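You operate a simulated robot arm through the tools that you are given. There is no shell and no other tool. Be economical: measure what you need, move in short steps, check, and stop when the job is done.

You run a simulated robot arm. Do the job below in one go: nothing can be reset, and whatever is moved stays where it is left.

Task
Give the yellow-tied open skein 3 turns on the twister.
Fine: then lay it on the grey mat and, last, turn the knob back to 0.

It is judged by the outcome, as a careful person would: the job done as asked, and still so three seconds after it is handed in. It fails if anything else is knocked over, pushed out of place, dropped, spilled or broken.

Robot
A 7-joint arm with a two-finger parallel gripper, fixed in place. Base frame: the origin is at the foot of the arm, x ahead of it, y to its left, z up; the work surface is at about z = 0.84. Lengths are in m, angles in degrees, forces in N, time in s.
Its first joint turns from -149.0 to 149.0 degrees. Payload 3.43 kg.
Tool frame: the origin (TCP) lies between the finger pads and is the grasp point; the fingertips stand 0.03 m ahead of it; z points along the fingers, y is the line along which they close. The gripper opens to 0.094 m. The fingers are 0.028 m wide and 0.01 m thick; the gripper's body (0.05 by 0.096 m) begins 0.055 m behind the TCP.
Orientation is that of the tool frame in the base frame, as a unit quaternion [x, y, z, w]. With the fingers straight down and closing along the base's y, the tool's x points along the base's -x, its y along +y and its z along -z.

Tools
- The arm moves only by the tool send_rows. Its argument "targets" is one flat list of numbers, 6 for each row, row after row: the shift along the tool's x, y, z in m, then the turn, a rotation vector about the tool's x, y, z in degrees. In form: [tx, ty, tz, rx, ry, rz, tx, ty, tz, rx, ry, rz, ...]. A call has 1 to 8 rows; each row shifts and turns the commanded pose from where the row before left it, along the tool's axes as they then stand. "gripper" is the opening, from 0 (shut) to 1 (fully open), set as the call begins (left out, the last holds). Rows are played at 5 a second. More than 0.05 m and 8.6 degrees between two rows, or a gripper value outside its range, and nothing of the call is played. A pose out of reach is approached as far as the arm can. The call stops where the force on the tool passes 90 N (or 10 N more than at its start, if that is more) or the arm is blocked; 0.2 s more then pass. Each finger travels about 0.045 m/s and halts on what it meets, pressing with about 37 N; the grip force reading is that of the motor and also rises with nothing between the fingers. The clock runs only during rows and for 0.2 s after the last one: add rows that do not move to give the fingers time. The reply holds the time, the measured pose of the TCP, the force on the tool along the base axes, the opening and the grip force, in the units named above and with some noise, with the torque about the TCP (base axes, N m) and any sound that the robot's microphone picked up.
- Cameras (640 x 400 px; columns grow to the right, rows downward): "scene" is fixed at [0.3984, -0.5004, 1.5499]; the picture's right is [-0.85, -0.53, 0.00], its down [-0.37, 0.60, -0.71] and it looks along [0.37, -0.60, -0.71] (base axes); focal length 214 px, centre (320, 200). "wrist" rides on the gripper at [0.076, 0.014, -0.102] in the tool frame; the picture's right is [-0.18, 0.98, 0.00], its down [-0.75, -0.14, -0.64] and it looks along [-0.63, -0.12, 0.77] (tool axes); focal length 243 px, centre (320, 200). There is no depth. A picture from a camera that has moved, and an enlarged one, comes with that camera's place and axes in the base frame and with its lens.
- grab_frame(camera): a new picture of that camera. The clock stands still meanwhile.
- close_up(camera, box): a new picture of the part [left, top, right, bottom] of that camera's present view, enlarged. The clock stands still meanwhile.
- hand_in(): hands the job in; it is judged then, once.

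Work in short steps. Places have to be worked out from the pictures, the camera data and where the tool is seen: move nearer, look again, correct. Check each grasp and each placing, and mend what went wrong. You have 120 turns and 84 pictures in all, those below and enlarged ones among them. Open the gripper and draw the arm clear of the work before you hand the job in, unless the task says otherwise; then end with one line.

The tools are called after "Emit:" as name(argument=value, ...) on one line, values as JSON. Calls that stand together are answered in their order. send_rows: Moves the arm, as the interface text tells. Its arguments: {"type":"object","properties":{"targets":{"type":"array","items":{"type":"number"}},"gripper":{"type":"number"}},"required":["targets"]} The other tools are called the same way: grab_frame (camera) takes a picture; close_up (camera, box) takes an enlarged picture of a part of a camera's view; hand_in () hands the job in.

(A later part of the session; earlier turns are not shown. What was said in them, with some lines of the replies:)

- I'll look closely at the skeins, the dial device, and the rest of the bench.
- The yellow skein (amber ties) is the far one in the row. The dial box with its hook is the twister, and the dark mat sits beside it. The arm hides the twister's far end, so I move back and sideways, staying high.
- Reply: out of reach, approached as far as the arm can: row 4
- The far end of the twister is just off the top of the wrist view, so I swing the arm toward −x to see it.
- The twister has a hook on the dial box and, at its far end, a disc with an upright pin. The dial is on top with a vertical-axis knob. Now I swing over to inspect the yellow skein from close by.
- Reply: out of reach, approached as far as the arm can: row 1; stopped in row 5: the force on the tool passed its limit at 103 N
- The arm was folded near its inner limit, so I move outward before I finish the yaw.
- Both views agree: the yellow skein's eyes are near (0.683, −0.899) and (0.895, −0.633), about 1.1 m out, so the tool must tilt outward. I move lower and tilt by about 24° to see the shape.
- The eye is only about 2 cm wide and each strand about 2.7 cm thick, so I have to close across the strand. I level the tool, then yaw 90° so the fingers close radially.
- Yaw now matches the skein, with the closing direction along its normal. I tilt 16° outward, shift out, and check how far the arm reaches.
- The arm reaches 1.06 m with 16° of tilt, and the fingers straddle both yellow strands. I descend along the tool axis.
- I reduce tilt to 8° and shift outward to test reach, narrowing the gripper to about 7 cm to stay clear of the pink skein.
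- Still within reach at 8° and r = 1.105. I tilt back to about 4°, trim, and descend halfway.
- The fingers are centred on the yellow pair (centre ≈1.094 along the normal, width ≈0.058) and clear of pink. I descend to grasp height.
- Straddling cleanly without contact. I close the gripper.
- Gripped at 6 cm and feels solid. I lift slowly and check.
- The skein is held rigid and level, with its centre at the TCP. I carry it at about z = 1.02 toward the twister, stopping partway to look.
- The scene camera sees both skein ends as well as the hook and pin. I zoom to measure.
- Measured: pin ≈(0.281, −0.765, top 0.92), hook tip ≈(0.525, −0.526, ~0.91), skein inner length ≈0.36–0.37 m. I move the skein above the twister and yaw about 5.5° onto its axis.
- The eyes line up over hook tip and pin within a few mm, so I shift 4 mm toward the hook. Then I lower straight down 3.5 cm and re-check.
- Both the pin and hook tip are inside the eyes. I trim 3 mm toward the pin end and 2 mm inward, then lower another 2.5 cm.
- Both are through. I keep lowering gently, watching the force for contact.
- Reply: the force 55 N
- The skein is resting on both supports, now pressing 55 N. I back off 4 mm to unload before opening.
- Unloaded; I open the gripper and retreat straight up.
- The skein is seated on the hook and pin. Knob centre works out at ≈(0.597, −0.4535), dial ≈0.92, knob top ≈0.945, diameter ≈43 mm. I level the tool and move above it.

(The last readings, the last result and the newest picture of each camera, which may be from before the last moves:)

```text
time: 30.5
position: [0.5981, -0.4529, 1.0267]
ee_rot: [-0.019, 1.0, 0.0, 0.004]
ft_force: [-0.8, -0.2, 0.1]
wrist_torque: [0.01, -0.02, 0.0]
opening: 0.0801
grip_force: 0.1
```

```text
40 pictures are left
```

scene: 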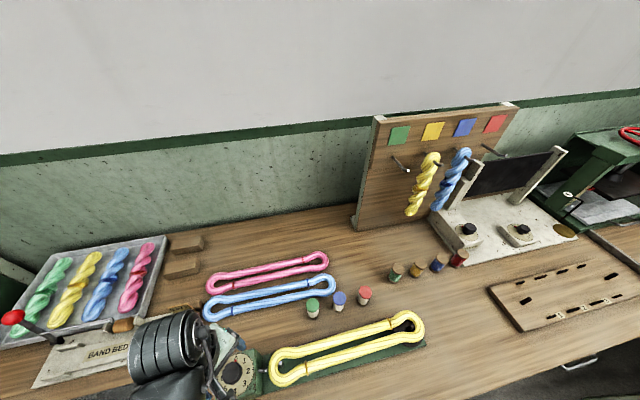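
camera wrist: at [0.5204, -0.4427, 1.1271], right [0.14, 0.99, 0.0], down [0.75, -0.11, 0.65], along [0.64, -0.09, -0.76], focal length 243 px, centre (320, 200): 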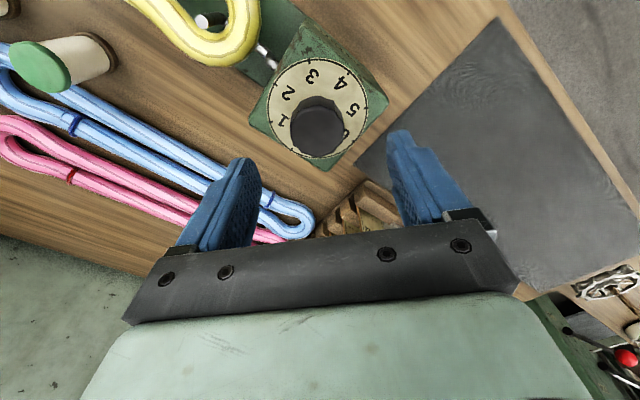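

Knob top seen at ≈(0.600, −0.456), nearly under the TCP, and both ends of the skein are seated. I back-rotate a little more, trim, and descend partway.

Emit:
send_rows(targets=[-0.001, -0.003, 0, 0, 0, -8.4, 0, 0, 0, 0, 0, -8.4, 0, 0, 0.025, 0, 0, 0, 0, 0, 0.02, 0, 0, 0])

Emit:
grab_frame(camera="wrist")

```text
time: 31.5
position: [0.5992, -0.4546, 0.981]
ee_rot: [-0.165, 0.986, -0.002, 0.003]
ft_force: [-0.1, 0.3, -0.5]
wrist_torque: [0.01, 0.02, -0.01]
opening: 0.0798
grip_force: 0.0
```

```text
39 pictures are left
camera wrist: at [0.5218, -0.4674, 1.0821], right [-0.15, 0.99, 0.0], down [0.75, 0.11, 0.65], along [0.64, 0.09, -0.76], focal length 243 px, centre (320, 200)
```

wrist: 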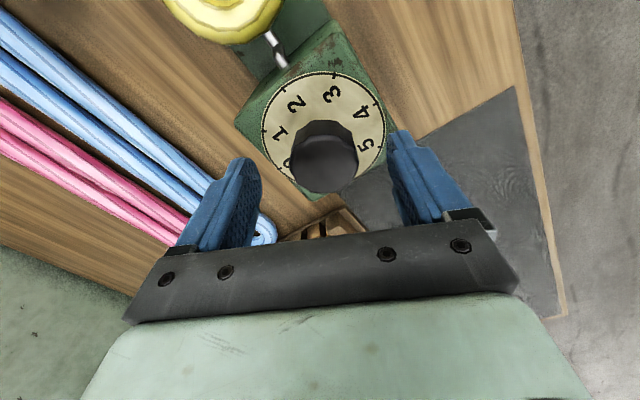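

Knob is centred (top ≈0.955). I descend 2 cm more and close on it.

Emit:
send_rows(targets=[0, 0, 0.011, 0, 0, 0, 0, 0, 0.01, 0, 0, 0, 0, 0, 0, 0, 0, 0])

Emit:
send_rows(targets=[0, 0, 0, 0, 0, 0, 0, 0, 0, 0, 0, 0, 0, 0, 0, 0, 0, 0, 0, 0, 0, 0, 0, 0], gripper=0)

Emit:
grab_frame(camera="wrist")

```text
time: 32.2
position: [0.5997, -0.4559, 0.9679]
ee_rot: [-0.164, 0.986, 0.0, 0.005]
ft_force: [-6.8, -0.3, 27.2]
wrist_torque: [1.06, 0.91, 0.2]
opening: 0.0806
grip_force: 0.8
stopped in row 3: the force on the tool passed its limit at 100 N (the readings are from after the stop); the commanded pose is now the measured one
```

```text
time: 33.2
position: [0.5992, -0.4516, 0.968]
ee_rot: [-0.165, 0.986, 0.001, 0.005]
ft_force: [-7.1, 34.5, 45.3]
wrist_torque: [-0.76, -0.06, -0.16]
opening: 0.0416
grip_force: 37.1
```

```text
38 pictures are left
camera wrist: at [0.5218, -0.465, 1.0686], right [-0.15, 0.99, 0.0], down [0.75, 0.11, 0.65], along [0.64, 0.1, -0.76], focal length 243 px, centre (320, 200)
```

wrist: 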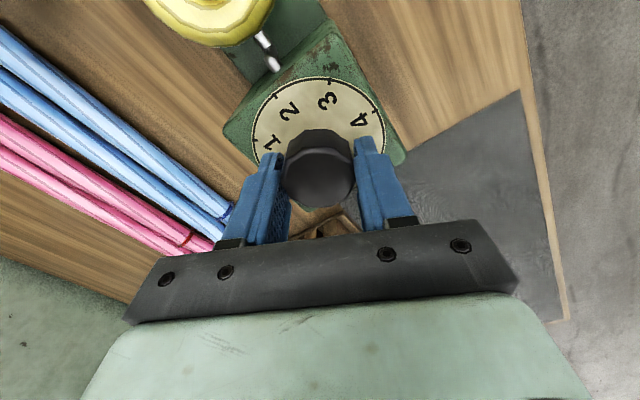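

The fingertips met the dial at 0.938 and the knob is gripped at 41.6 mm. I relieve the offset (about 4 mm in y) and lift 3 mm to unload.

Emit:
send_rows(targets=[-0.0013, 0.0038, -0.003, 0, 0, 0, 0, 0, 0, 0, 0, 0])

```text
time: 33.8
position: [0.5985, -0.4515, 0.9689]
ee_rot: [-0.164, 0.986, -0.001, 0.003]
ft_force: [-12.5, 13.0, -5.0]
wrist_torque: [0.56, -0.64, -0.19]
opening: 0.0407
grip_force: 44.8
```

Small residual side load; I trim a bit more and begin turning clockwise (about 24°).

Emit:
send_rows(targets=[0.0006, 0.0017, 0, 0, 0, 0, 0, 0, 0, 0, 0, 6, 0, 0, 0, 0, 0, 6, 0, 0, 0, 0, 0, 6, 0, 0, 0, 0, 0, 6, 0, 0, 0, 0, 0, 0])

Emit:
grab_frame(camera="wrist")

```text
time: 35.2
position: [0.6001, -0.455, 0.9688]
ee_rot: [0.047, 0.999, -0.003, 0.004]
ft_force: [-11.8, -41.3, -28.8]
wrist_torque: [0.24, -0.8, 0.26]
opening: 0.0404
grip_force: 45.3
```

```text
37 pictures are left
camera wrist: at [0.5241, -0.4338, 1.0689], right [0.27, 0.96, 0.0], down [0.73, -0.21, 0.65], along [0.62, -0.18, -0.76], focal length 243 px, centre (320, 200)
```

wrist: 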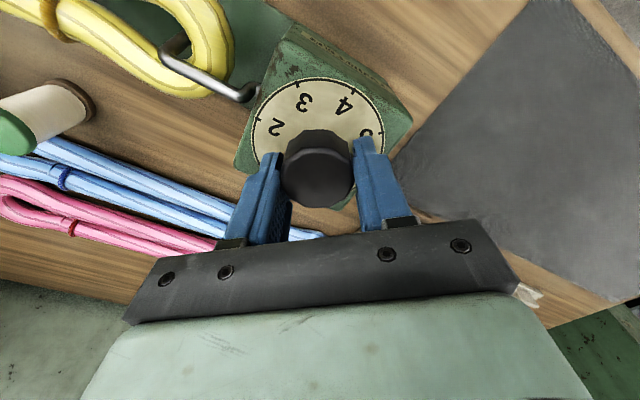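

The knob and hook are turning together (hook visibly rotated). I relieve the side force and check.

Emit:
send_rows(targets=[0.001, -0.004, 0.001, 0, 0, 0, 0, 0, 0, 0, 0, 0])

```text
time: 35.8
position: [0.599, -0.4533, 0.9688]
ee_rot: [0.044, 0.999, 0.001, 0.005]
ft_force: [2.0, -18.2, -2.8]
wrist_torque: [0.02, 0.61, 0.13]
opening: 0.0402
grip_force: 45.0
```

Emit:
send_rows(targets=[0, -0.002, 0, 0, 0, 0, 0, 0, 0, 0, 0, 7, 0, 0, 0, 0, 0, 7, 0, 0, 0, 0, 0, 7, 0, 0, 0, 0, 0, 7, 0, 0, 0, 0, 0, 0])

Emit:
grab_frame(camera="wrist")

```text
time: 37.2
position: [0.5979, -0.4569, 0.9684]
ee_rot: [0.286, 0.958, 0.0, 0.004]
ft_force: [0.1, -13.1, 14.7]
wrist_torque: [-0.22, 0.11, 0.07]
opening: 0.0399
grip_force: 44.9
```

```text
36 pictures are left
camera wrist: at [0.5408, -0.4046, 1.0692], right [0.69, 0.72, 0.01], down [0.55, -0.53, 0.65], along [0.47, -0.45, -0.76], focal length 243 px, centre (320, 200)
```

wrist: 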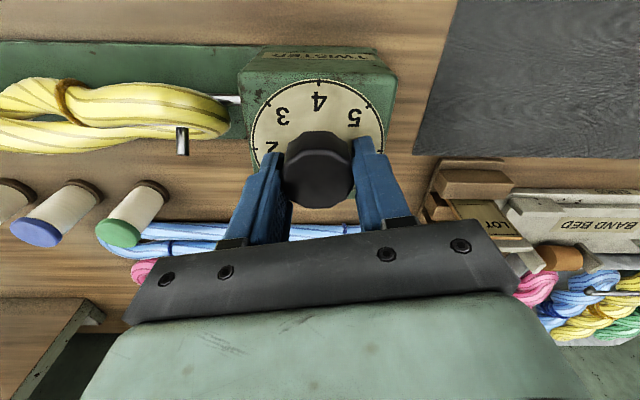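

The skein is twisting and the knob has gone about 52° (position 1). I continue another ~51°.

Emit:
send_rows(targets=[0, -0.001, 0, 0, 0, 7.3, 0, 0, 0, 0, 0, 7.3, 0, 0, 0, 0, 0, 7.3, 0, 0, 0, 0, 0, 7.3, 0, 0, 0, 0, 0, 7.3, 0, 0, 0, 0, 0, 7.3, 0, 0, 0, 0, 0, 7.3, 0, 0, 0, 0, 0, 0])

Emit:
grab_frame(camera="wrist")

```text
time: 39.0
position: [0.5929, -0.4558, 0.9684]
ee_rot: [0.671, 0.742, -0.001, -0.001]
ft_force: [-50.7, 0.8, -11.9]
wrist_torque: [-0.9, -0.11, 0.13]
opening: 0.038
grip_force: 45.0
```

```text
35 pictures are left
camera wrist: at [0.5997, -0.3805, 1.0694], right [1.0, -0.09, 0.0], down [-0.07, -0.76, 0.64], along [-0.06, -0.64, -0.77], focal length 243 px, centre (320, 200)
```

wrist: 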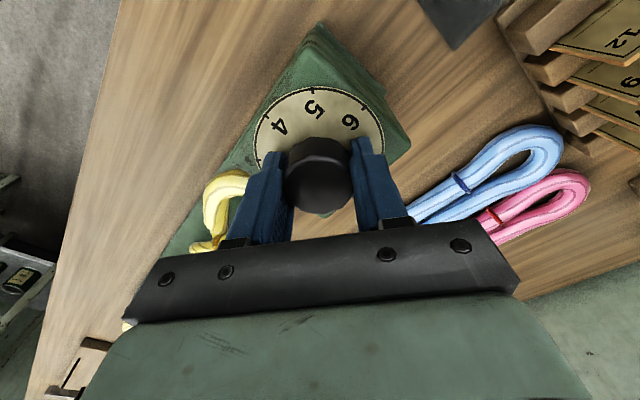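

Two positions done (103°). I relieve the x load by 5 mm, then make the final 51°.

Emit:
send_rows(targets=[0.0005, -0.005, 0.001, 0, 0, 0, 0, 0, 0, 0, 0, 0])

Emit:
send_rows(targets=[0, 0, 0, 0, 0, 7.3, 0, 0, 0, 0, 0, 7.3, 0, 0, 0, 0, 0, 7.3, 0, 0, 0, 0, 0, 7.3, 0, 0, 0, 0, 0, 7.3, 0, 0, 0, 0, 0, 7.3, 0, 0, 0, 0, 0, 7.3, 0, 0, 0, 0, 0, 0])

Emit:
grab_frame(camera="wrist")

Emit:
grab_frame(camera="scene")

```text
time: 39.6
position: [0.5924, -0.4566, 0.9689]
ee_rot: [0.67, 0.743, 0.004, 0.003]
ft_force: [-17.7, 6.1, 3.5]
wrist_torque: [-0.57, 1.16, 0.05]
opening: 0.0378
grip_force: 45.2
```

```text
time: 41.4
position: [0.5923, -0.4556, 0.9682]
ee_rot: [0.925, 0.381, 0.003, -0.001]
ft_force: [-25.2, 11.1, 19.9]
wrist_torque: [0.34, 0.08, 0.05]
opening: 0.0376
grip_force: 44.9
```

```text
34 pictures are left
camera wrist: at [0.6543, -0.4138, 1.07], right [0.56, -0.83, 0.0], down [-0.64, -0.43, 0.64], along [-0.53, -0.36, -0.77], focal length 243 px, centre (320, 200)
```

wrist: 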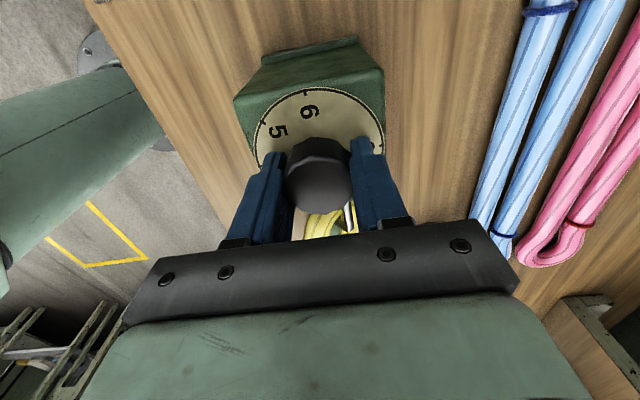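

```text
33 pictures are left
```

scene: 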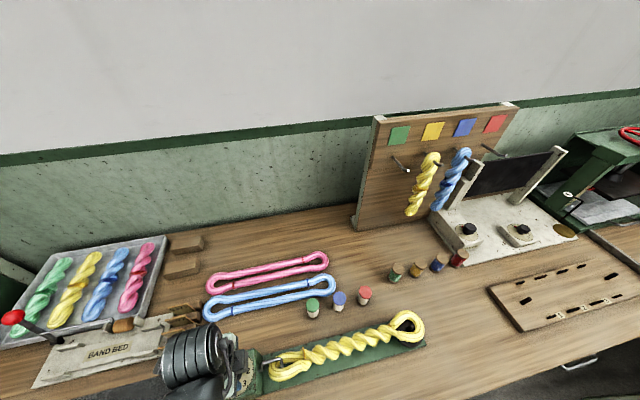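

The skein is visibly twisted and total knob turn is 154°. I release and rise to read the pointer.

Emit:
send_rows(targets=[0, 0, 0, 0, 0, 0, 0, 0, 0, 0, 0, 0, 0, 0, 0, 0, 0, 0, 0, 0, -0.03, 0, 0, 0, 0, 0, -0.04, 0, 0, 0, 0, 0, 0, 0, 0, 0], gripper=0.85)

Emit:
grab_frame(camera="wrist")

Emit:
close_up(camera="scene", box=[200, 300, 450, 400])

```text
time: 42.8
position: [0.5919, -0.458, 1.0375]
ee_rot: [0.925, 0.381, 0.004, 0.001]
ft_force: [0.5, -0.2, 1.2]
wrist_torque: [0.03, -0.02, -0.02]
opening: 0.0796
grip_force: 0.0
```

```text
32 pictures are left
camera wrist: at [0.6551, -0.4144, 1.1388], right [0.56, -0.83, 0.0], down [-0.64, -0.43, 0.64], along [-0.52, -0.36, -0.77], focal length 243 px, centre (320, 200)
```

wrist: 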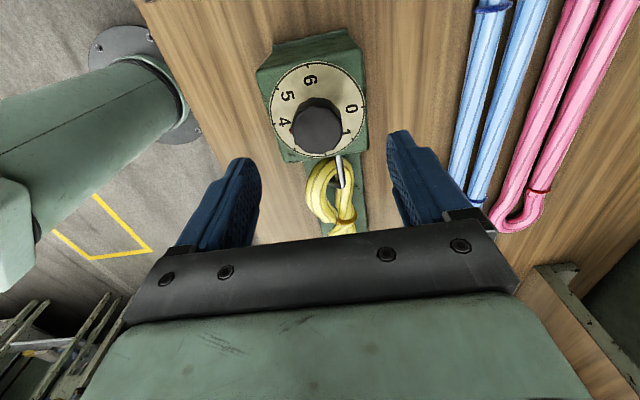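

```text
2.56 times, centred on (325, 350) of scene
camera zoom: at [0.3984, -0.5004, 1.5499], right [-0.85, -0.53, 0.0], down [-0.37, 0.6, -0.71], along [0.37, -0.6, -0.71], focal length 549 px, centre (307, -184)
```

zoom: 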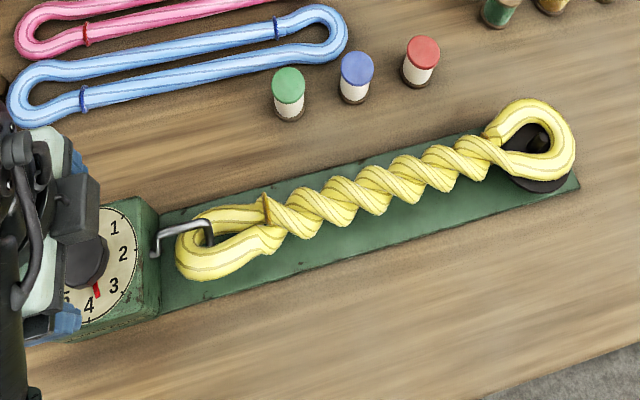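

The pointer needs a clear reading, so I move the arm aside.

Emit:
send_rows(targets=[0.02, 0.04, 0, 0, 0, 0, 0.02, 0.04, 0, 0, 0, 0, 0.02, 0.04, 0, 0, 0, 0])

Emit:
close_up(camera="scene", box=[200, 320, 330, 400])

```text
time: 43.6
position: [0.7203, -0.5008, 1.0376]
ee_rot: [0.925, 0.381, 0.004, 0.002]
ft_force: [-0.1, -0.1, 0.0]
wrist_torque: [-0.02, -0.03, -0.01]
opening: 0.08
grip_force: 0.0
```

```text
4.92 times, centred on (265, 360) of scene
camera zoom: at [0.3984, -0.5004, 1.5499], right [-0.85, -0.53, 0.0], down [-0.37, 0.6, -0.71], along [0.37, -0.6, -0.71], focal length 1056 px, centre (591, -588)
```

zoom: 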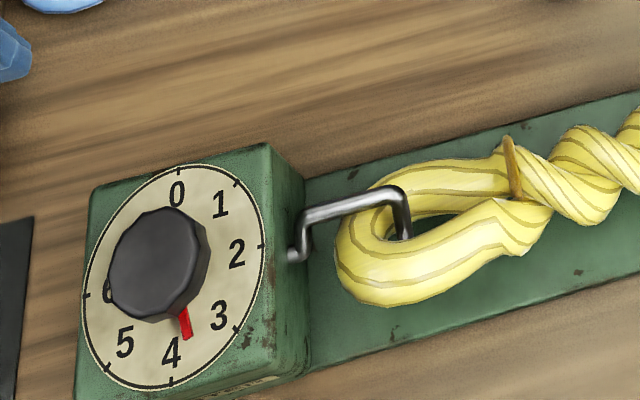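

The "4" tick is opposite "0", so the dial has 8 positions at 45° each and the knob is at about 3.43. I go back, regrip, and turn it back 19° to read exactly 3.

Emit:
send_rows(targets=[-0.02, -0.04, 0, 0, 0, 0, -0.02, -0.04, 0, 0, 0, 0, -0.02, -0.04, 0, 0, 0, 0, 0, 0, 0.04, 0, 0, 0, 0, 0, 0.027, 0, 0, 0, 0, 0, 0, 0, 0, 0])

Emit:
send_rows(targets=[0, 0, 0, 0, 0, 0, 0, 0, 0, 0, 0, 0, 0, 0, 0, 0, 0, 0, 0, 0, 0, 0, 0, 0, 0, 0, 0, 0, 0, 0], gripper=0)

```text
time: 45.0
position: [0.5921, -0.4574, 0.9706]
ee_rot: [0.925, 0.381, 0.004, 0.001]
ft_force: [-0.6, -0.4, -0.6]
wrist_torque: [0.0, 0.0, 0.01]
opening: 0.08
grip_force: 0.1
```

```text
time: 46.2
position: [0.5904, -0.4552, 0.9703]
ee_rot: [0.924, 0.381, 0.004, 0.0]
ft_force: [-17.8, 19.8, -8.4]
wrist_torque: [-0.02, -0.26, 0.07]
opening: 0.0377
grip_force: 45.5
```

Emit:
send_rows(targets=[0, -0.003, 0, 0, 0, 0, 0, 0, 0, 0, 0, -4.8, 0, 0, 0, 0, 0, -4.8, 0, 0, 0, 0, 0, -4.8, 0, 0, 0, 0, 0, -4.8, 0, 0, 0, 0, 0, 0])

Emit:
send_rows(targets=[0, 0, 0, 0, 0, 0, 0, 0, 0, 0, 0, 0, 0, 0, 0, 0, 0, 0, 0, 0, -0.03, 0, 0, 0, 0, 0, -0.04, 0, 0, 0, 0, 0, 0, 0, 0, 0], gripper=0.85)

Emit:
send_rows(targets=[0.02, 0.04, 0, 0, 0, 0, 0.02, 0.04, 0, 0, 0, 0, 0.02, 0.04, 0, 0, 0, 0])

Emit:
close_up(camera="scene", box=[200, 320, 330, 400])

```text
time: 47.6
position: [0.5906, -0.4564, 0.9717]
ee_rot: [0.848, 0.53, 0.004, 0.003]
ft_force: [3.1, -6.6, -1.5]
wrist_torque: [0.55, 0.27, -0.01]
opening: 0.0373
grip_force: 45.3
```

```text
time: 49.0
position: [0.5897, -0.4544, 1.0402]
ee_rot: [0.848, 0.53, 0.004, 0.002]
ft_force: [-0.2, 0.6, 0.0]
wrist_torque: [0.02, -0.01, -0.01]
opening: 0.0798
grip_force: 0.0
```

```text
time: 49.8
position: [0.7239, -0.453, 1.0394]
ee_rot: [0.848, 0.53, 0.005, 0.002]
ft_force: [0.0, 0.6, -0.2]
wrist_torque: [-0.03, -0.01, 0.02]
opening: 0.0799
grip_force: 0.2
```

```text
4.92 times, centred on (265, 360) of scene
camera zoom: at [0.3984, -0.5004, 1.5499], right [-0.85, -0.53, 0.0], down [-0.37, 0.6, -0.71], along [0.37, -0.6, -0.71], focal length 1056 px, centre (591, -588)
```

zoom: 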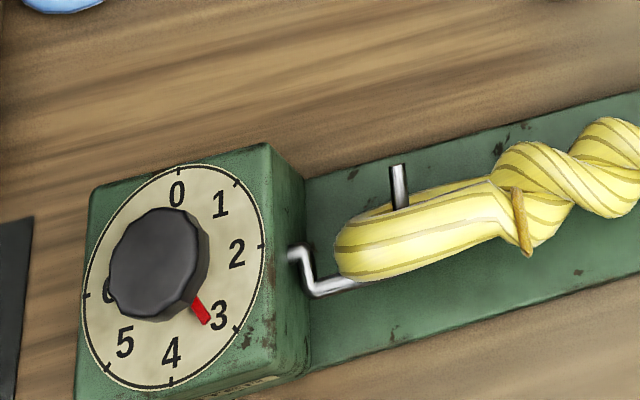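

Much closer: the pointer and hook tilt both suggest about 3.1, roughly 4.3° past. I regrip and turn back a bit more.

Emit:
send_rows(targets=[-0.02, -0.04, 0, 0, 0, 0, -0.02, -0.04, 0, 0, 0, 0, -0.02, -0.04, 0, 0, 0, 0, 0, 0, 0.04, 0, 0, 0, 0, 0, 0.029, 0, 0, 0, 0, 0, 0, 0, 0, 0])

Emit:
send_rows(targets=[0, 0, 0, 0, 0, 0, 0, 0, 0, 0, 0, 0, 0, 0, 0, 0, 0, 0, 0, 0, 0, 0, 0, 0, 0, 0, 0, 0, 0, 0], gripper=0)

Emit:
send_rows(targets=[0, 0, 0, 0, 0, -2.3, 0, 0, 0, 0, 0, -2.3, 0, 0, 0, 0, 0, 0, 0, 0, 0, 0, 0, 0])

Emit:
close_up(camera="scene", box=[200, 320, 330, 400])

```text
time: 51.2
position: [0.5907, -0.4555, 0.9714]
ee_rot: [0.849, 0.529, 0.004, 0.002]
ft_force: [0.0, -0.1, -0.4]
wrist_torque: [-0.03, 0.03, -0.02]
opening: 0.0798
grip_force: 0.0
```

```text
time: 52.4
position: [0.5911, -0.4564, 0.9712]
ee_rot: [0.848, 0.53, 0.005, 0.003]
ft_force: [13.4, -6.6, 0.3]
wrist_torque: [-0.08, -0.21, 0.0]
opening: 0.0375
grip_force: 45.0
```

```text
time: 53.4
position: [0.5922, -0.4547, 0.9707]
ee_rot: [0.826, 0.564, 0.004, 0.004]
ft_force: [21.1, -11.8, 19.4]
wrist_torque: [0.67, -0.23, -0.02]
opening: 0.0373
grip_force: 45.0
```

```text
4.92 times, centred on (265, 360) of scene
camera zoom: at [0.3984, -0.5004, 1.5499], right [-0.85, -0.53, 0.0], down [-0.37, 0.6, -0.71], along [0.37, -0.6, -0.71], focal length 1056 px, centre (591, -588)
```

zoom: 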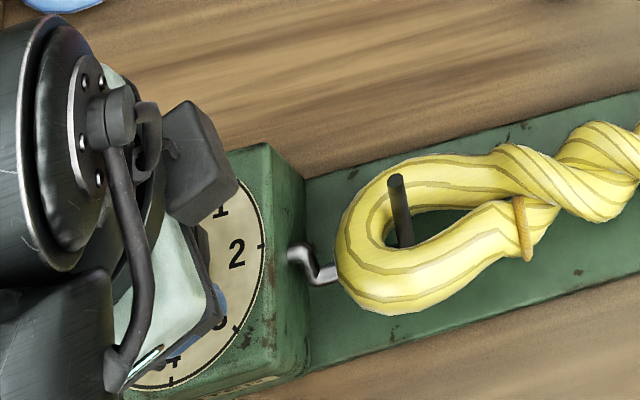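

The hook still leans roughly 35–45°, so I turn back another 4.6° and compare with its initial upright look.

Emit:
send_rows(targets=[0, 0.001, 0, 0, 0, -2.3, 0, 0, 0, 0, 0, -2.3, 0, 0, 0, 0, 0, 0, 0, 0, 0, 0, 0, 0])

Emit:
close_up(camera="scene", box=[200, 320, 330, 400])

```text
time: 54.4
position: [0.5918, -0.456, 0.972]
ee_rot: [0.802, 0.597, 0.005, 0.003]
ft_force: [15.8, -11.9, 25.9]
wrist_torque: [-0.04, -0.25, -0.04]
opening: 0.0374
grip_force: 44.8
```

```text
4.92 times, centred on (265, 360) of scene
camera zoom: at [0.3984, -0.5004, 1.5499], right [-0.85, -0.53, 0.0], down [-0.37, 0.6, -0.71], along [0.37, -0.6, -0.71], focal length 1056 px, centre (591, -588)
```

zoom: 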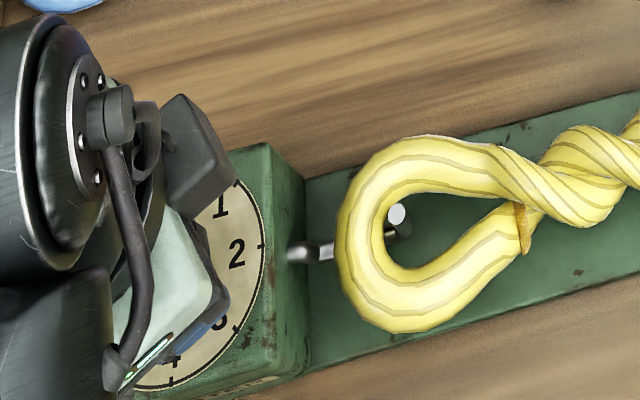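

The hook tip is back at its initial image position (397, 213 vs 396, 212), which is exactly 3 turns. I release, rise, move aside and verify.

Emit:
send_rows(targets=[0, 0, 0, 0, 0, 0, 0, 0, 0, 0, 0, 0, 0, 0, 0, 0, 0, 0, 0, 0, -0.03, 0, 0, 0, 0, 0, -0.04, 0, 0, 0, 0.02, 0.04, 0, 0, 0, 0, 0.02, 0.04, 0, 0, 0, 0, 0.02, 0.04, 0, 0, 0, 0], gripper=0.85)

Emit:
close_up(camera="scene", box=[200, 290, 440, 400])

Emit:
close_up(camera="scene", box=[80, 320, 260, 400])

```text
time: 56.2
position: [0.7237, -0.4328, 1.0415]
ee_rot: [0.803, 0.596, 0.003, 0.002]
ft_force: [-0.6, -0.6, -0.2]
wrist_torque: [-0.02, 0.0, -0.01]
opening: 0.08
grip_force: 0.0
```

```text
2.67 times, centred on (320, 345) of scene
camera zoom: at [0.3984, -0.5004, 1.5499], right [-0.85, -0.53, 0.0], down [-0.37, 0.6, -0.71], along [0.37, -0.6, -0.71], focal length 572 px, centre (320, -187)
```

zoom: 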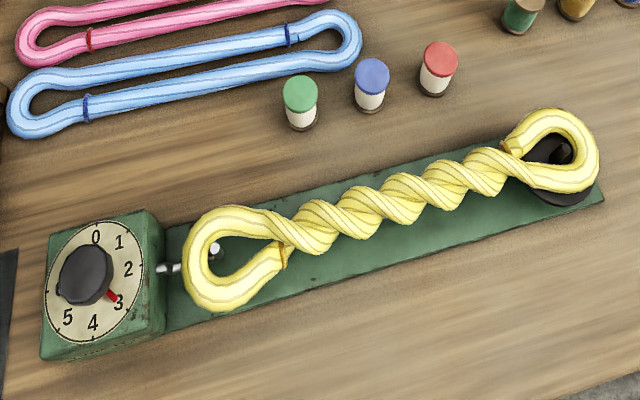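

```text
3.56 times, centred on (170, 360) of scene
camera zoom: at [0.3984, -0.5004, 1.5499], right [-0.85, -0.53, 0.0], down [-0.37, 0.6, -0.71], along [0.37, -0.6, -0.71], focal length 763 px, centre (853, -369)
```

zoom: 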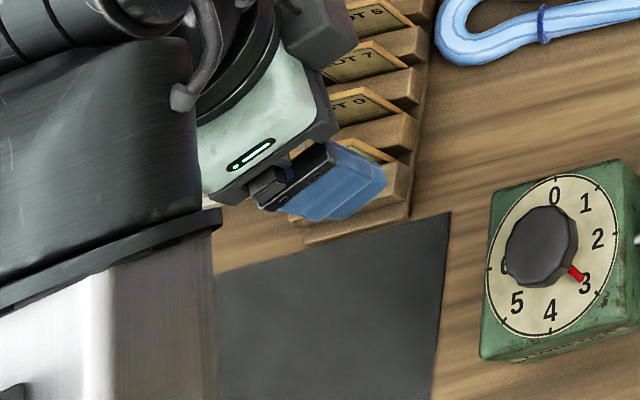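

Pointer reads 3, hook upright, skein twisted. Before picking it up I survey the mat: I move over where I think its middle is and test the yaw I'll need there.

Emit:
send_rows(targets=[0.042, -0.0012, 0, 0, 0, 0, 0.042, -0.0012, 0, 0, 0, 0, 0.042, -0.0012, 0, 0, 0, 0, 0.042, -0.0012, 0, 0, 0, 0, 0.042, -0.0012, 0, 0, 0, 0, 0.042, -0.0012, 0, 0, 0, 0])

Emit:
send_rows(targets=[0, 0, 0, 0, 0, 7, 0, 0, 0, 0, 0, 7, 0, 0, 0, 0, 0, 7, 0, 0, 0, 0, 0, 7])

Emit:
grab_frame(camera="wrist")

Emit:
grab_frame(camera="scene")

```text
time: 57.6
position: [0.7902, -0.1886, 1.0447]
ee_rot: [0.804, 0.595, 0.004, 0.003]
ft_force: [0.5, 0.3, 0.0]
wrist_torque: [-0.01, -0.02, 0.0]
opening: 0.08
grip_force: 0.1
```

```text
time: 58.6
position: [0.789, -0.189, 1.0424]
ee_rot: [0.924, 0.383, 0.004, 0.002]
ft_force: [0.2, 0.3, 0.3]
wrist_torque: [0.03, 0.01, 0.02]
opening: 0.08
grip_force: 0.0
```

```text
24 pictures are left
camera wrist: at [0.8523, -0.1466, 1.1453], right [0.57, -0.82, 0.01], down [-0.64, -0.43, 0.64], along [-0.52, -0.36, -0.77], focal length 243 px, centre (320, 200)
```

wrist: 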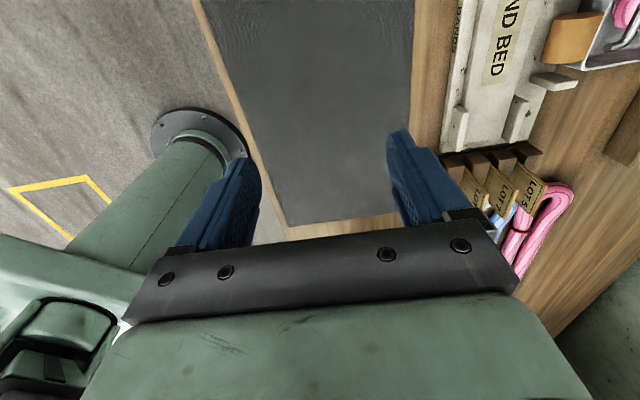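

```text
23 pictures are left
```

scene: 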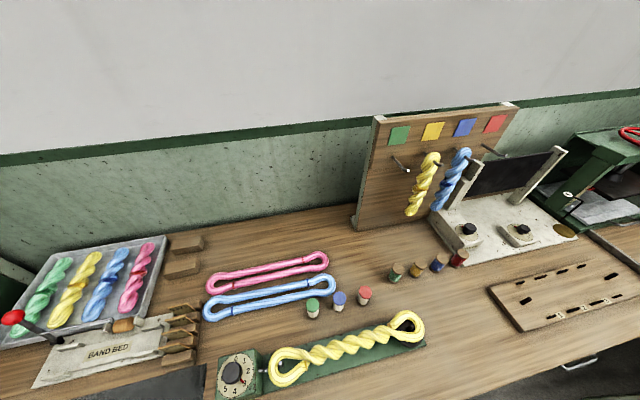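

The mat spans laterally ≈0.20 m about the line through (0.80, −0.17) and runs along 45°, long enough for the skein. The yaw works there too. I go back over the twister to pick up the skein.

Emit:
send_rows(targets=[-0.0434, 0.0091, 0, 0, 0, 0, -0.0434, 0.0091, 0, 0, 0, 0, -0.0434, 0.0091, 0, 0, 0, 0, -0.0434, 0.0091, 0, 0, 0, 0, -0.0434, 0.0091, 0, 0, 0, 0, -0.0434, 0.0091, 0, 0, 0, 0, -0.0434, 0.0091, 0, 0, 0, 0])

Emit:
send_rows(targets=[-0.0482, -0.0027, 0, 0, 0, 0, -0.0482, -0.0027, 0, 0, 0, 0, -0.0482, -0.0027, 0, 0, 0, 0, -0.0482, -0.0027, 0, 0, 0, 0, -0.0482, -0.0027, 0, 0, 0, 0, -0.0482, -0.0027, 0, 0, 0, 0, 0, 0, 0.03, 0, 0, 0])

Emit:
grab_frame(camera="wrist")

```text
time: 60.2
position: [0.62, -0.4502, 1.0419]
ee_rot: [0.923, 0.384, 0.005, 0.001]
ft_force: [-0.7, 0.4, 0.5]
wrist_torque: [-0.07, 0.0, -0.03]
opening: 0.0798
grip_force: 0.1
```

```text
time: 61.8
position: [0.4052, -0.643, 1.0102]
ee_rot: [0.923, 0.384, 0.005, 0.002]
ft_force: [0.2, 0.3, 0.2]
wrist_torque: [0.03, 0.0, 0.0]
opening: 0.0801
grip_force: 0.0
```

```text
22 pictures are left
camera wrist: at [0.4672, -0.6006, 1.1123], right [0.57, -0.82, 0.01], down [-0.64, -0.44, 0.64], along [-0.52, -0.36, -0.77], focal length 243 px, centre (320, 200)
```

wrist: 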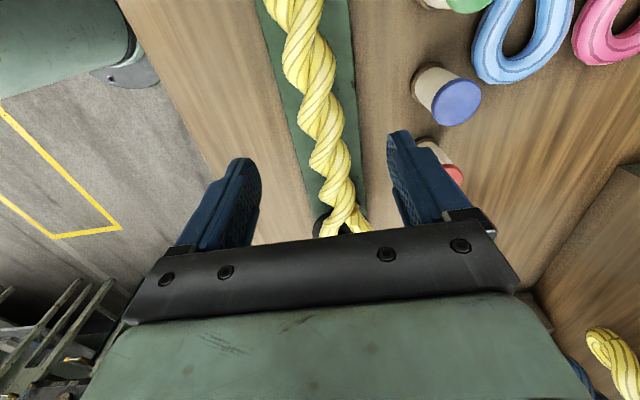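

Centred over the twisted skein. I descend to z ≈0.918 and close.

Emit:
send_rows(targets=[0, 0.001, 0.04, 0, 0, 0, 0, 0, 0.03, 0, 0, 0, 0, 0, 0.022, 0, 0, 0, 0, 0, 0, 0, 0, 0])

Emit:
send_rows(targets=[0, 0, 0, 0, 0, 0, 0, 0, 0, 0, 0, 0, 0, 0, 0, 0, 0, 0, 0, 0, 0, 0, 0, 0, 0, 0, 0, 0, 0, 0], gripper=0)

```text
time: 62.8
position: [0.4076, -0.644, 0.9176]
ee_rot: [0.923, 0.384, 0.005, 0.002]
ft_force: [0.2, -0.2, -0.1]
wrist_torque: [0.0, -0.01, 0.06]
opening: 0.0798
grip_force: 0.0
```

```text
time: 64.0
position: [0.408, -0.6426, 0.9179]
ee_rot: [0.923, 0.384, 0.005, 0.002]
ft_force: [-0.1, 0.3, -0.6]
wrist_torque: [0.01, 0.0, 0.07]
opening: 0.0412
grip_force: 37.1
```

Gripped at 41 mm. I lift straight up.

Emit:
send_rows(targets=[0, 0, -0.01, 0, 0, 0, 0, 0, -0.015, 0, 0, 0, 0, 0, -0.02, 0, 0, 0, 0, 0, -0.03, 0, 0, 0, 0, 0, -0.04, 0, 0, 0])

Emit:
grab_frame(camera="scene")

```text
time: 65.2
position: [0.4068, -0.6454, 1.0333]
ee_rot: [0.923, 0.384, 0.005, 0.001]
ft_force: [0.2, -0.1, -1.4]
wrist_torque: [-0.01, -0.04, 0.01]
opening: 0.0412
grip_force: 36.8
```

```text
21 pictures are left
```

scene: 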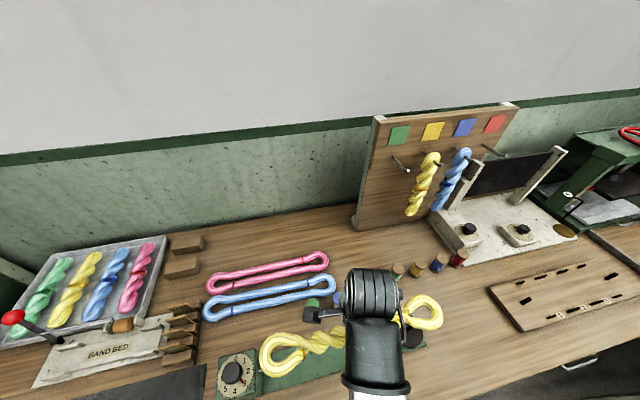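

It's free of the hook and pin. I carry it at z ≈1.03 over to the mat.

Emit:
send_rows(targets=[0.0482, 0.0027, -0.002, 0, 0, 0, 0.0482, 0.0027, -0.002, 0, 0, 0, 0.0482, 0.0027, -0.002, 0, 0, 0, 0.0482, 0.0027, -0.002, 0, 0, 0, 0.0482, 0.0027, -0.002, 0, 0, 0, 0.0482, 0.0027, 0, 0, 0, 0])

Emit:
send_rows(targets=[0.0427, -0.0083, 0, 0, 0, 0, 0.0427, -0.0083, 0, 0, 0, 0, 0.0427, -0.0083, 0, 0, 0, 0, 0.0427, -0.0083, 0, 0, 0, 0, 0.0427, -0.0083, 0, 0, 0, 0, 0.0427, -0.0083, 0, 0, 0, 0, 0.0427, -0.0083, 0, 0, 0, 0, 0.0427, -0.0083, 0, 0, 0, 0])

Emit:
grab_frame(camera="wrist")

Emit:
grab_frame(camera="scene")

```text
time: 66.6
position: [0.6207, -0.452, 1.0449]
ee_rot: [0.923, 0.384, 0.004, 0.001]
ft_force: [-0.5, -0.1, 0.7]
wrist_torque: [0.0, -0.01, 0.0]
opening: 0.0409
grip_force: 36.7
```

```text
time: 68.4
position: [0.8146, -0.162, 1.0448]
ee_rot: [0.924, 0.383, 0.004, 0.002]
ft_force: [0.1, 0.8, -0.7]
wrist_torque: [0.0, -0.03, -0.01]
opening: 0.0411
grip_force: 36.3
```

```text
20 pictures are left
camera wrist: at [0.8777, -0.1187, 1.1474], right [0.57, -0.82, 0.0], down [-0.64, -0.43, 0.64], along [-0.52, -0.36, -0.77], focal length 243 px, centre (320, 200)
```

wrist: 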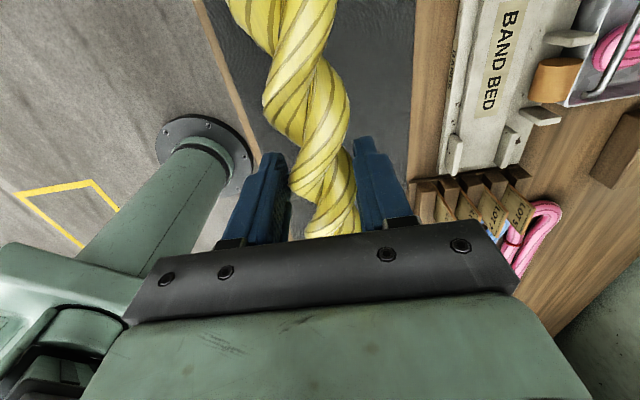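

```text
19 pictures are left
```

scene: 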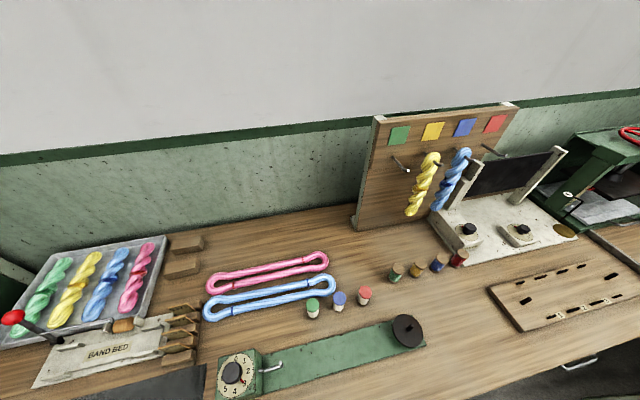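

The skein is over the mat, aligned with it. I lower in stages.

Emit:
send_rows(targets=[0, 0, 0.04, 0, 0, 0, 0, 0, 0.04, 0, 0, 0, 0, 0, 0.04, 0, 0, 0, 0, 0, 0.03, 0, 0, 0, 0, 0, 0.008, 0, 0, 0, 0, 0, 0, 0, 0, 0])

Emit:
send_rows(targets=[0, 0, 0.004, 0, 0, 0, 0, 0, 0.003, 0, 0, 0, 0, 0, 0, 0, 0, 0])

```text
time: 69.8
position: [0.8155, -0.1601, 0.8888]
ee_rot: [0.923, 0.385, 0.004, 0.002]
ft_force: [-0.4, 0.0, -0.8]
wrist_torque: [0.01, 0.0, 0.0]
opening: 0.0411
grip_force: 36.9
```

```text
time: 70.6
position: [0.8156, -0.1621, 0.8814]
ee_rot: [0.923, 0.385, 0.005, 0.002]
ft_force: [-0.4, 0.2, -0.7]
wrist_torque: [-0.03, -0.01, -0.01]
opening: 0.041
grip_force: 36.8
```

Emit:
send_rows(targets=[0, 0, 0.003, 0, 0, 0, 0, 0, 0.002, 0, 0, 0, 0, 0, 0, 0, 0, 0])

Emit:
grab_frame(camera="wrist")

```text
time: 71.4
position: [0.8166, -0.1612, 0.8786]
ee_rot: [0.923, 0.385, 0.005, 0.002]
ft_force: [0.1, -0.9, 36.3]
wrist_torque: [-0.2, 0.35, 0.01]
opening: 0.0407
grip_force: 36.8
```

```text
18 pictures are left
camera wrist: at [0.8784, -0.1185, 0.9809], right [0.57, -0.82, 0.01], down [-0.64, -0.43, 0.63], along [-0.52, -0.36, -0.77], focal length 243 px, centre (320, 200)
```

wrist: 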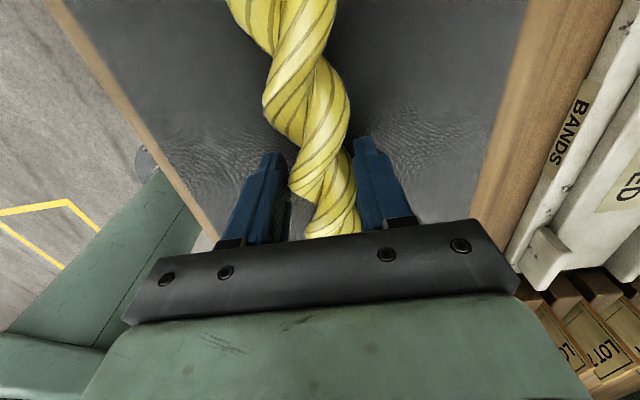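

Contact with the mat at z ≈0.879. I unload 2 mm, open, and rise.

Emit:
send_rows(targets=[0, 0, -0.002, 0, 0, 0, 0, 0, 0, 0, 0, 0])

Emit:
send_rows(targets=[0, 0, 0, 0, 0, 0, 0, 0, 0, 0, 0, 0, 0, 0, 0, 0, 0, 0, 0, 0, 0, 0, 0, 0], gripper=0.85)

Emit:
send_rows(targets=[0, 0, -0.03, 0, 0, 0, 0, 0, -0.04, 0, 0, 0, 0, 0, -0.04, 0, 0, 0, 0, 0, -0.04, 0, 0, 0])

Emit:
grab_frame(camera="wrist")

```text
time: 72.0
position: [0.8148, -0.1613, 0.879]
ee_rot: [0.923, 0.384, 0.005, 0.003]
ft_force: [1.6, -1.4, 18.9]
wrist_torque: [0.2, -0.24, -0.01]
opening: 0.041
grip_force: 37.4
```

```text
time: 73.0
position: [0.8161, -0.1619, 0.8781]
ee_rot: [0.923, 0.384, 0.004, 0.002]
ft_force: [-0.4, 0.4, -0.1]
wrist_torque: [0.04, 0.0, -0.04]
opening: 0.0797
grip_force: 0.1
```

```text
time: 74.0
position: [0.8143, -0.1614, 1.0296]
ee_rot: [0.923, 0.384, 0.004, 0.003]
ft_force: [0.4, 0.1, 1.5]
wrist_torque: [0.02, 0.03, 0.01]
opening: 0.0798
grip_force: 0.1
```

```text
17 pictures are left
camera wrist: at [0.8768, -0.119, 1.1316], right [0.57, -0.82, 0.0], down [-0.64, -0.44, 0.64], along [-0.52, -0.36, -0.77], focal length 243 px, centre (320, 200)
```

wrist: 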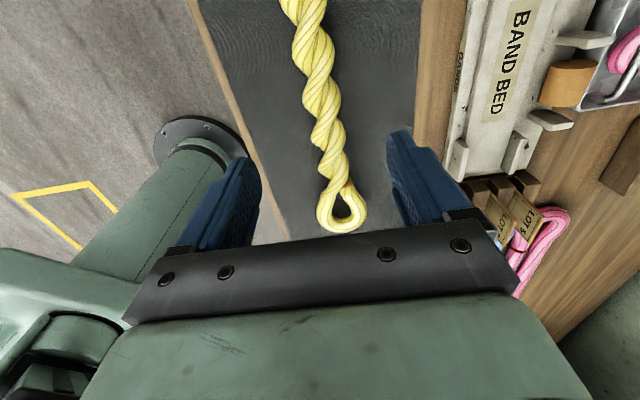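

The skein lies on the mat. Now back over the knob (axis ≈(0.5915, −0.456)) with a start yaw that leaves room for −135°.

Emit:
send_rows(targets=[-0.0456, 0.0064, -0.001, 0, 0, 0, -0.0456, 0.0064, -0.001, 0, 0, 0, -0.0456, 0.0064, -0.001, 0, 0, 0, -0.0456, 0.0064, -0.001, 0, 0, 0, -0.0456, 0.0064, -0.001, 0, 0, 0, -0.0456, 0.0064, -0.001, 0, 0, 0, -0.0456, 0.0064, -0.001, 0, 0, 0, -0.0456, 0.0064, -0.001, 0, 0, 0])

Emit:
send_rows(targets=[0, 0, 0, 0, 0, -7.5, 0, 0, 0, 0, 0, -7.5, 0, 0, 0, 0, 0, 0])

Emit:
grab_frame(camera="wrist")

```text
time: 75.8
position: [0.5939, -0.4549, 1.035]
ee_rot: [0.923, 0.385, 0.005, 0.002]
ft_force: [-0.4, -0.4, -1.0]
wrist_torque: [-0.04, 0.02, 0.0]
opening: 0.08
grip_force: 0.1
```

```text
time: 76.6
position: [0.5945, -0.4554, 1.034]
ee_rot: [0.865, 0.502, 0.004, 0.003]
ft_force: [-0.8, -0.5, -0.8]
wrist_torque: [0.01, 0.0, -0.02]
opening: 0.0799
grip_force: 0.0
```

```text
16 pictures are left
camera wrist: at [0.6431, -0.3978, 1.136], right [0.76, -0.65, 0.01], down [-0.5, -0.58, 0.64], along [-0.41, -0.49, -0.77], focal length 243 px, centre (320, 200)
```

wrist: 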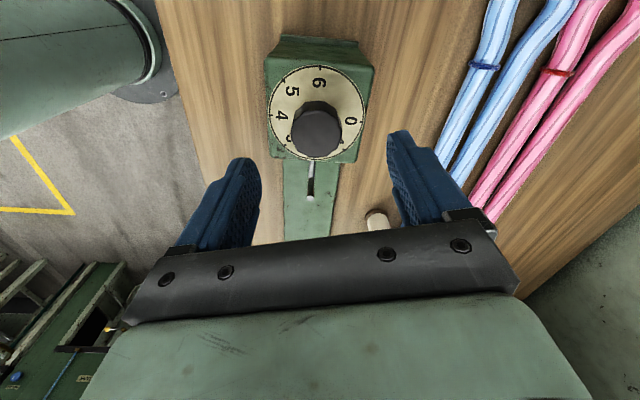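

Emit:
send_rows(targets=[-0.0017, -0.0019, 0, 0, 0, 0, 0, 0, 0.035, 0, 0, 0, 0, 0, 0.028, 0, 0, 0, 0, 0, 0, 0, 0, 0])

Emit:
send_rows(targets=[0, 0, 0, 0, 0, 0, 0, 0, 0, 0, 0, 0, 0, 0, 0, 0, 0, 0, 0, 0, 0, 0, 0, 0, 0, 0, 0, 0, 0, 0], gripper=0)

```text
time: 77.6
position: [0.5905, -0.4563, 0.9698]
ee_rot: [0.865, 0.501, 0.004, 0.003]
ft_force: [-0.3, -0.5, 0.2]
wrist_torque: [-0.01, -0.03, 0.0]
opening: 0.0799
grip_force: 0.2
```

```text
time: 78.8
position: [0.5919, -0.4564, 0.9706]
ee_rot: [0.865, 0.502, 0.003, 0.002]
ft_force: [-4.3, 2.4, -1.8]
wrist_torque: [0.04, 0.09, 0.03]
opening: 0.0374
grip_force: 45.4
```

Well-centred grip. I turn counter-clockwise in stages.

Emit:
send_rows(targets=[0, 0, 0, 0, 0, -8, 0, 0, 0, 0, 0, -8, 0, 0, 0, 0, 0, -8, 0, 0, 0, 0, 0, -8, 0, 0, 0, 0, 0, -8, 0, 0, 0, 0, 0, -8, 0, 0, 0, 0, 0, -8, 0, 0, 0, 0, 0, 0])

Emit:
send_rows(targets=[0, 0, 0, 0, 0, -8, 0, 0, 0, 0, 0, -8, 0, 0, 0, 0, 0, -8, 0, 0, 0, 0, 0, -8, 0, 0, 0, 0, 0, -8, 0, 0, 0, 0, 0, -8, 0, 0, 0, 0, 0, -8, 0, 0, 0, 0, 0, 0])

Emit:
send_rows(targets=[0, 0, 0, 0, 0, -8, 0, 0, 0, 0, 0, -8, 0, 0, 0, 0, 0, 0])

Emit:
close_up(camera="scene", box=[200, 320, 330, 400])

```text
time: 80.6
position: [0.5932, -0.4558, 0.9698]
ee_rot: [0.527, 0.85, 0.005, 0.003]
ft_force: [13.3, 20.4, -23.3]
wrist_torque: [0.18, 0.62, -0.02]
opening: 0.0371
grip_force: 45.0
```

```text
time: 82.4
position: [0.5945, -0.4544, 0.9707]
ee_rot: [0.066, 0.998, 0.004, 0.007]
ft_force: [25.0, 30.6, -22.4]
wrist_torque: [0.22, 0.06, -0.06]
opening: 0.0372
grip_force: 45.0
```

```text
time: 83.2
position: [0.5935, -0.4533, 0.9721]
ee_rot: [-0.073, 0.997, 0.004, 0.008]
ft_force: [24.4, 35.1, -15.4]
wrist_torque: [0.49, 0.04, -0.02]
opening: 0.0375
grip_force: 45.0
```

```text
4.92 times, centred on (265, 360) of scene
camera zoom: at [0.3984, -0.5004, 1.5499], right [-0.85, -0.53, 0.0], down [-0.37, 0.6, -0.71], along [0.37, -0.6, -0.71], focal length 1056 px, centre (591, -588)
```

zoom: 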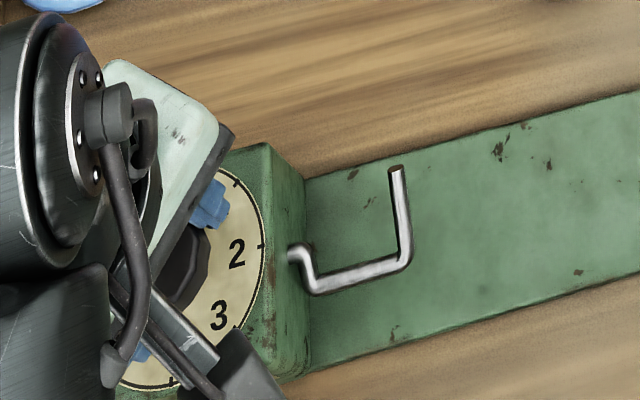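

The hook leans as it did at +0.2 turn, so about 7–9° remain. I relieve the side load and continue.

Emit:
send_rows(targets=[-0.002, 0.004, 0, 0, 0, 0, 0, 0, 0, 0, 0, -3.5, 0, 0, 0, 0, 0, -3.5, 0, 0, 0, 0, 0, 0])

Emit:
close_up(camera="scene", box=[200, 320, 330, 400])

```text
time: 84.2
position: [0.5942, -0.4539, 0.9717]
ee_rot: [-0.132, 0.991, 0.0, 0.005]
ft_force: [10.7, 1.6, -9.0]
wrist_torque: [0.49, -1.25, 0.01]
opening: 0.0373
grip_force: 45.0
```

```text
4.92 times, centred on (265, 360) of scene
camera zoom: at [0.3984, -0.5004, 1.5499], right [-0.85, -0.53, 0.0], down [-0.37, 0.6, -0.71], along [0.37, -0.6, -0.71], focal length 1056 px, centre (591, -588)
```

zoom: 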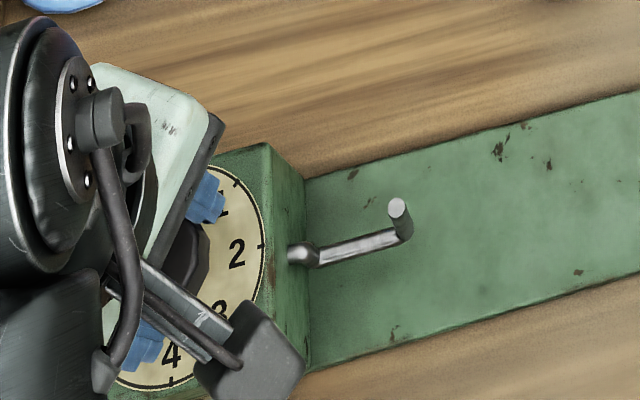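

Hook is nearly upright (397, 207 vs 396, 212); about 0.6° of knob remains.

Emit:
send_rows(targets=[0, 0, 0, 0, 0, -0.6, 0, 0, 0, 0, 0, 0])

Emit:
send_rows(targets=[0, 0, 0, 0, 0, 0, 0, 0, 0, 0, 0, 0, 0, 0, 0, 0, 0, 0, 0, 0, -0.03, 0, 0, 0, 0, 0, -0.04, 0, 0, 0, 0, 0, 0, 0, 0, 0], gripper=0.85)

Emit:
send_rows(targets=[-0.045, 0, 0, 0, 0, 0, -0.045, 0, 0, 0, 0, 0, -0.045, 0, 0, 0, 0, 0])

Emit:
close_up(camera="scene", box=[200, 320, 330, 400])

Emit:
grab_frame(camera="wrist")

```text
time: 84.8
position: [0.5928, -0.4531, 0.9709]
ee_rot: [-0.138, 0.99, -0.002, 0.004]
ft_force: [12.7, -3.8, -3.6]
wrist_torque: [0.06, -0.68, 0.04]
opening: 0.0372
grip_force: 44.6
```

```text
time: 86.2
position: [0.593, -0.4527, 1.0431]
ee_rot: [-0.137, 0.991, -0.002, 0.004]
ft_force: [0.1, -1.1, -0.1]
wrist_torque: [-0.01, 0.0, 0.01]
opening: 0.0802
grip_force: 0.0
```

```text
time: 87.0
position: [0.7218, -0.4158, 1.0425]
ee_rot: [-0.137, 0.991, 0.0, 0.005]
ft_force: [0.1, 0.7, 0.3]
wrist_torque: [-0.01, -0.02, -0.03]
opening: 0.0798
grip_force: 0.1
```

```text
4.92 times, centred on (265, 360) of scene
camera zoom: at [0.3984, -0.5004, 1.5499], right [-0.85, -0.53, 0.0], down [-0.37, 0.6, -0.71], along [0.37, -0.6, -0.71], focal length 1056 px, centre (591, -588)
```

zoom: 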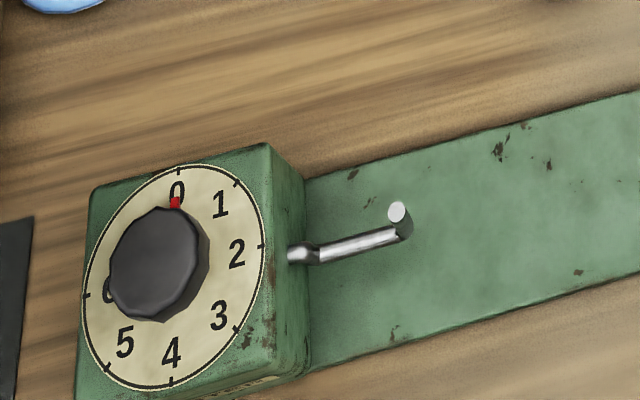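

```text
12 pictures are left
camera wrist: at [0.644, -0.4235, 1.1431], right [-0.09, 1.0, 0.0], down [0.76, 0.07, 0.65], along [0.65, 0.06, -0.76], focal length 243 px, centre (320, 200)
```

wrist: 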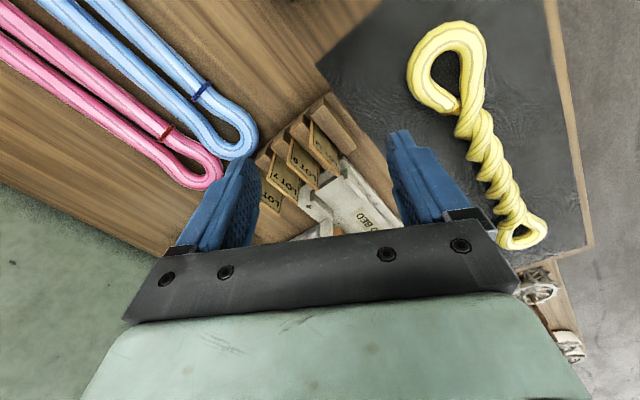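

The pointer is back on 0 at its original spot, and the twisted skein lies fully on the mat. I open fully, draw back up, and take a final look.

Emit:
send_rows(targets=[0, 0, -0.04, 0, 0, 0, 0, 0, -0.04, 0, 0, 0, 0, 0, 0, 0, 0, 0], gripper=1)

Emit:
grab_frame(camera="scene")

```text
time: 87.8
position: [0.7216, -0.4161, 1.1214]
ee_rot: [-0.138, 0.99, -0.001, 0.004]
ft_force: [1.1, -0.3, 0.0]
wrist_torque: [0.01, 0.0, 0.02]
opening: 0.0937
grip_force: 0.0
```

```text
11 pictures are left
```

scene: 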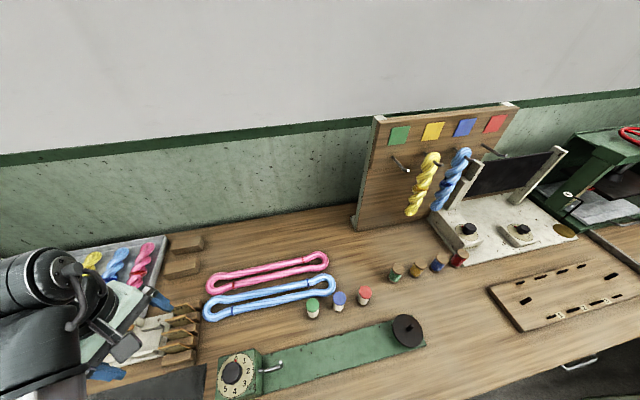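

Everything else is undisturbed, the knob reads 0 and the arm is clear, so I hand in.

Emit:
hand_in()

```text
The job is handed in.
```

The yellow-tied skein got its 3 turns (I overshot to about 3.4 on the dial and turned back to 3), now lies on the grey mat, and the knob is back at 0.
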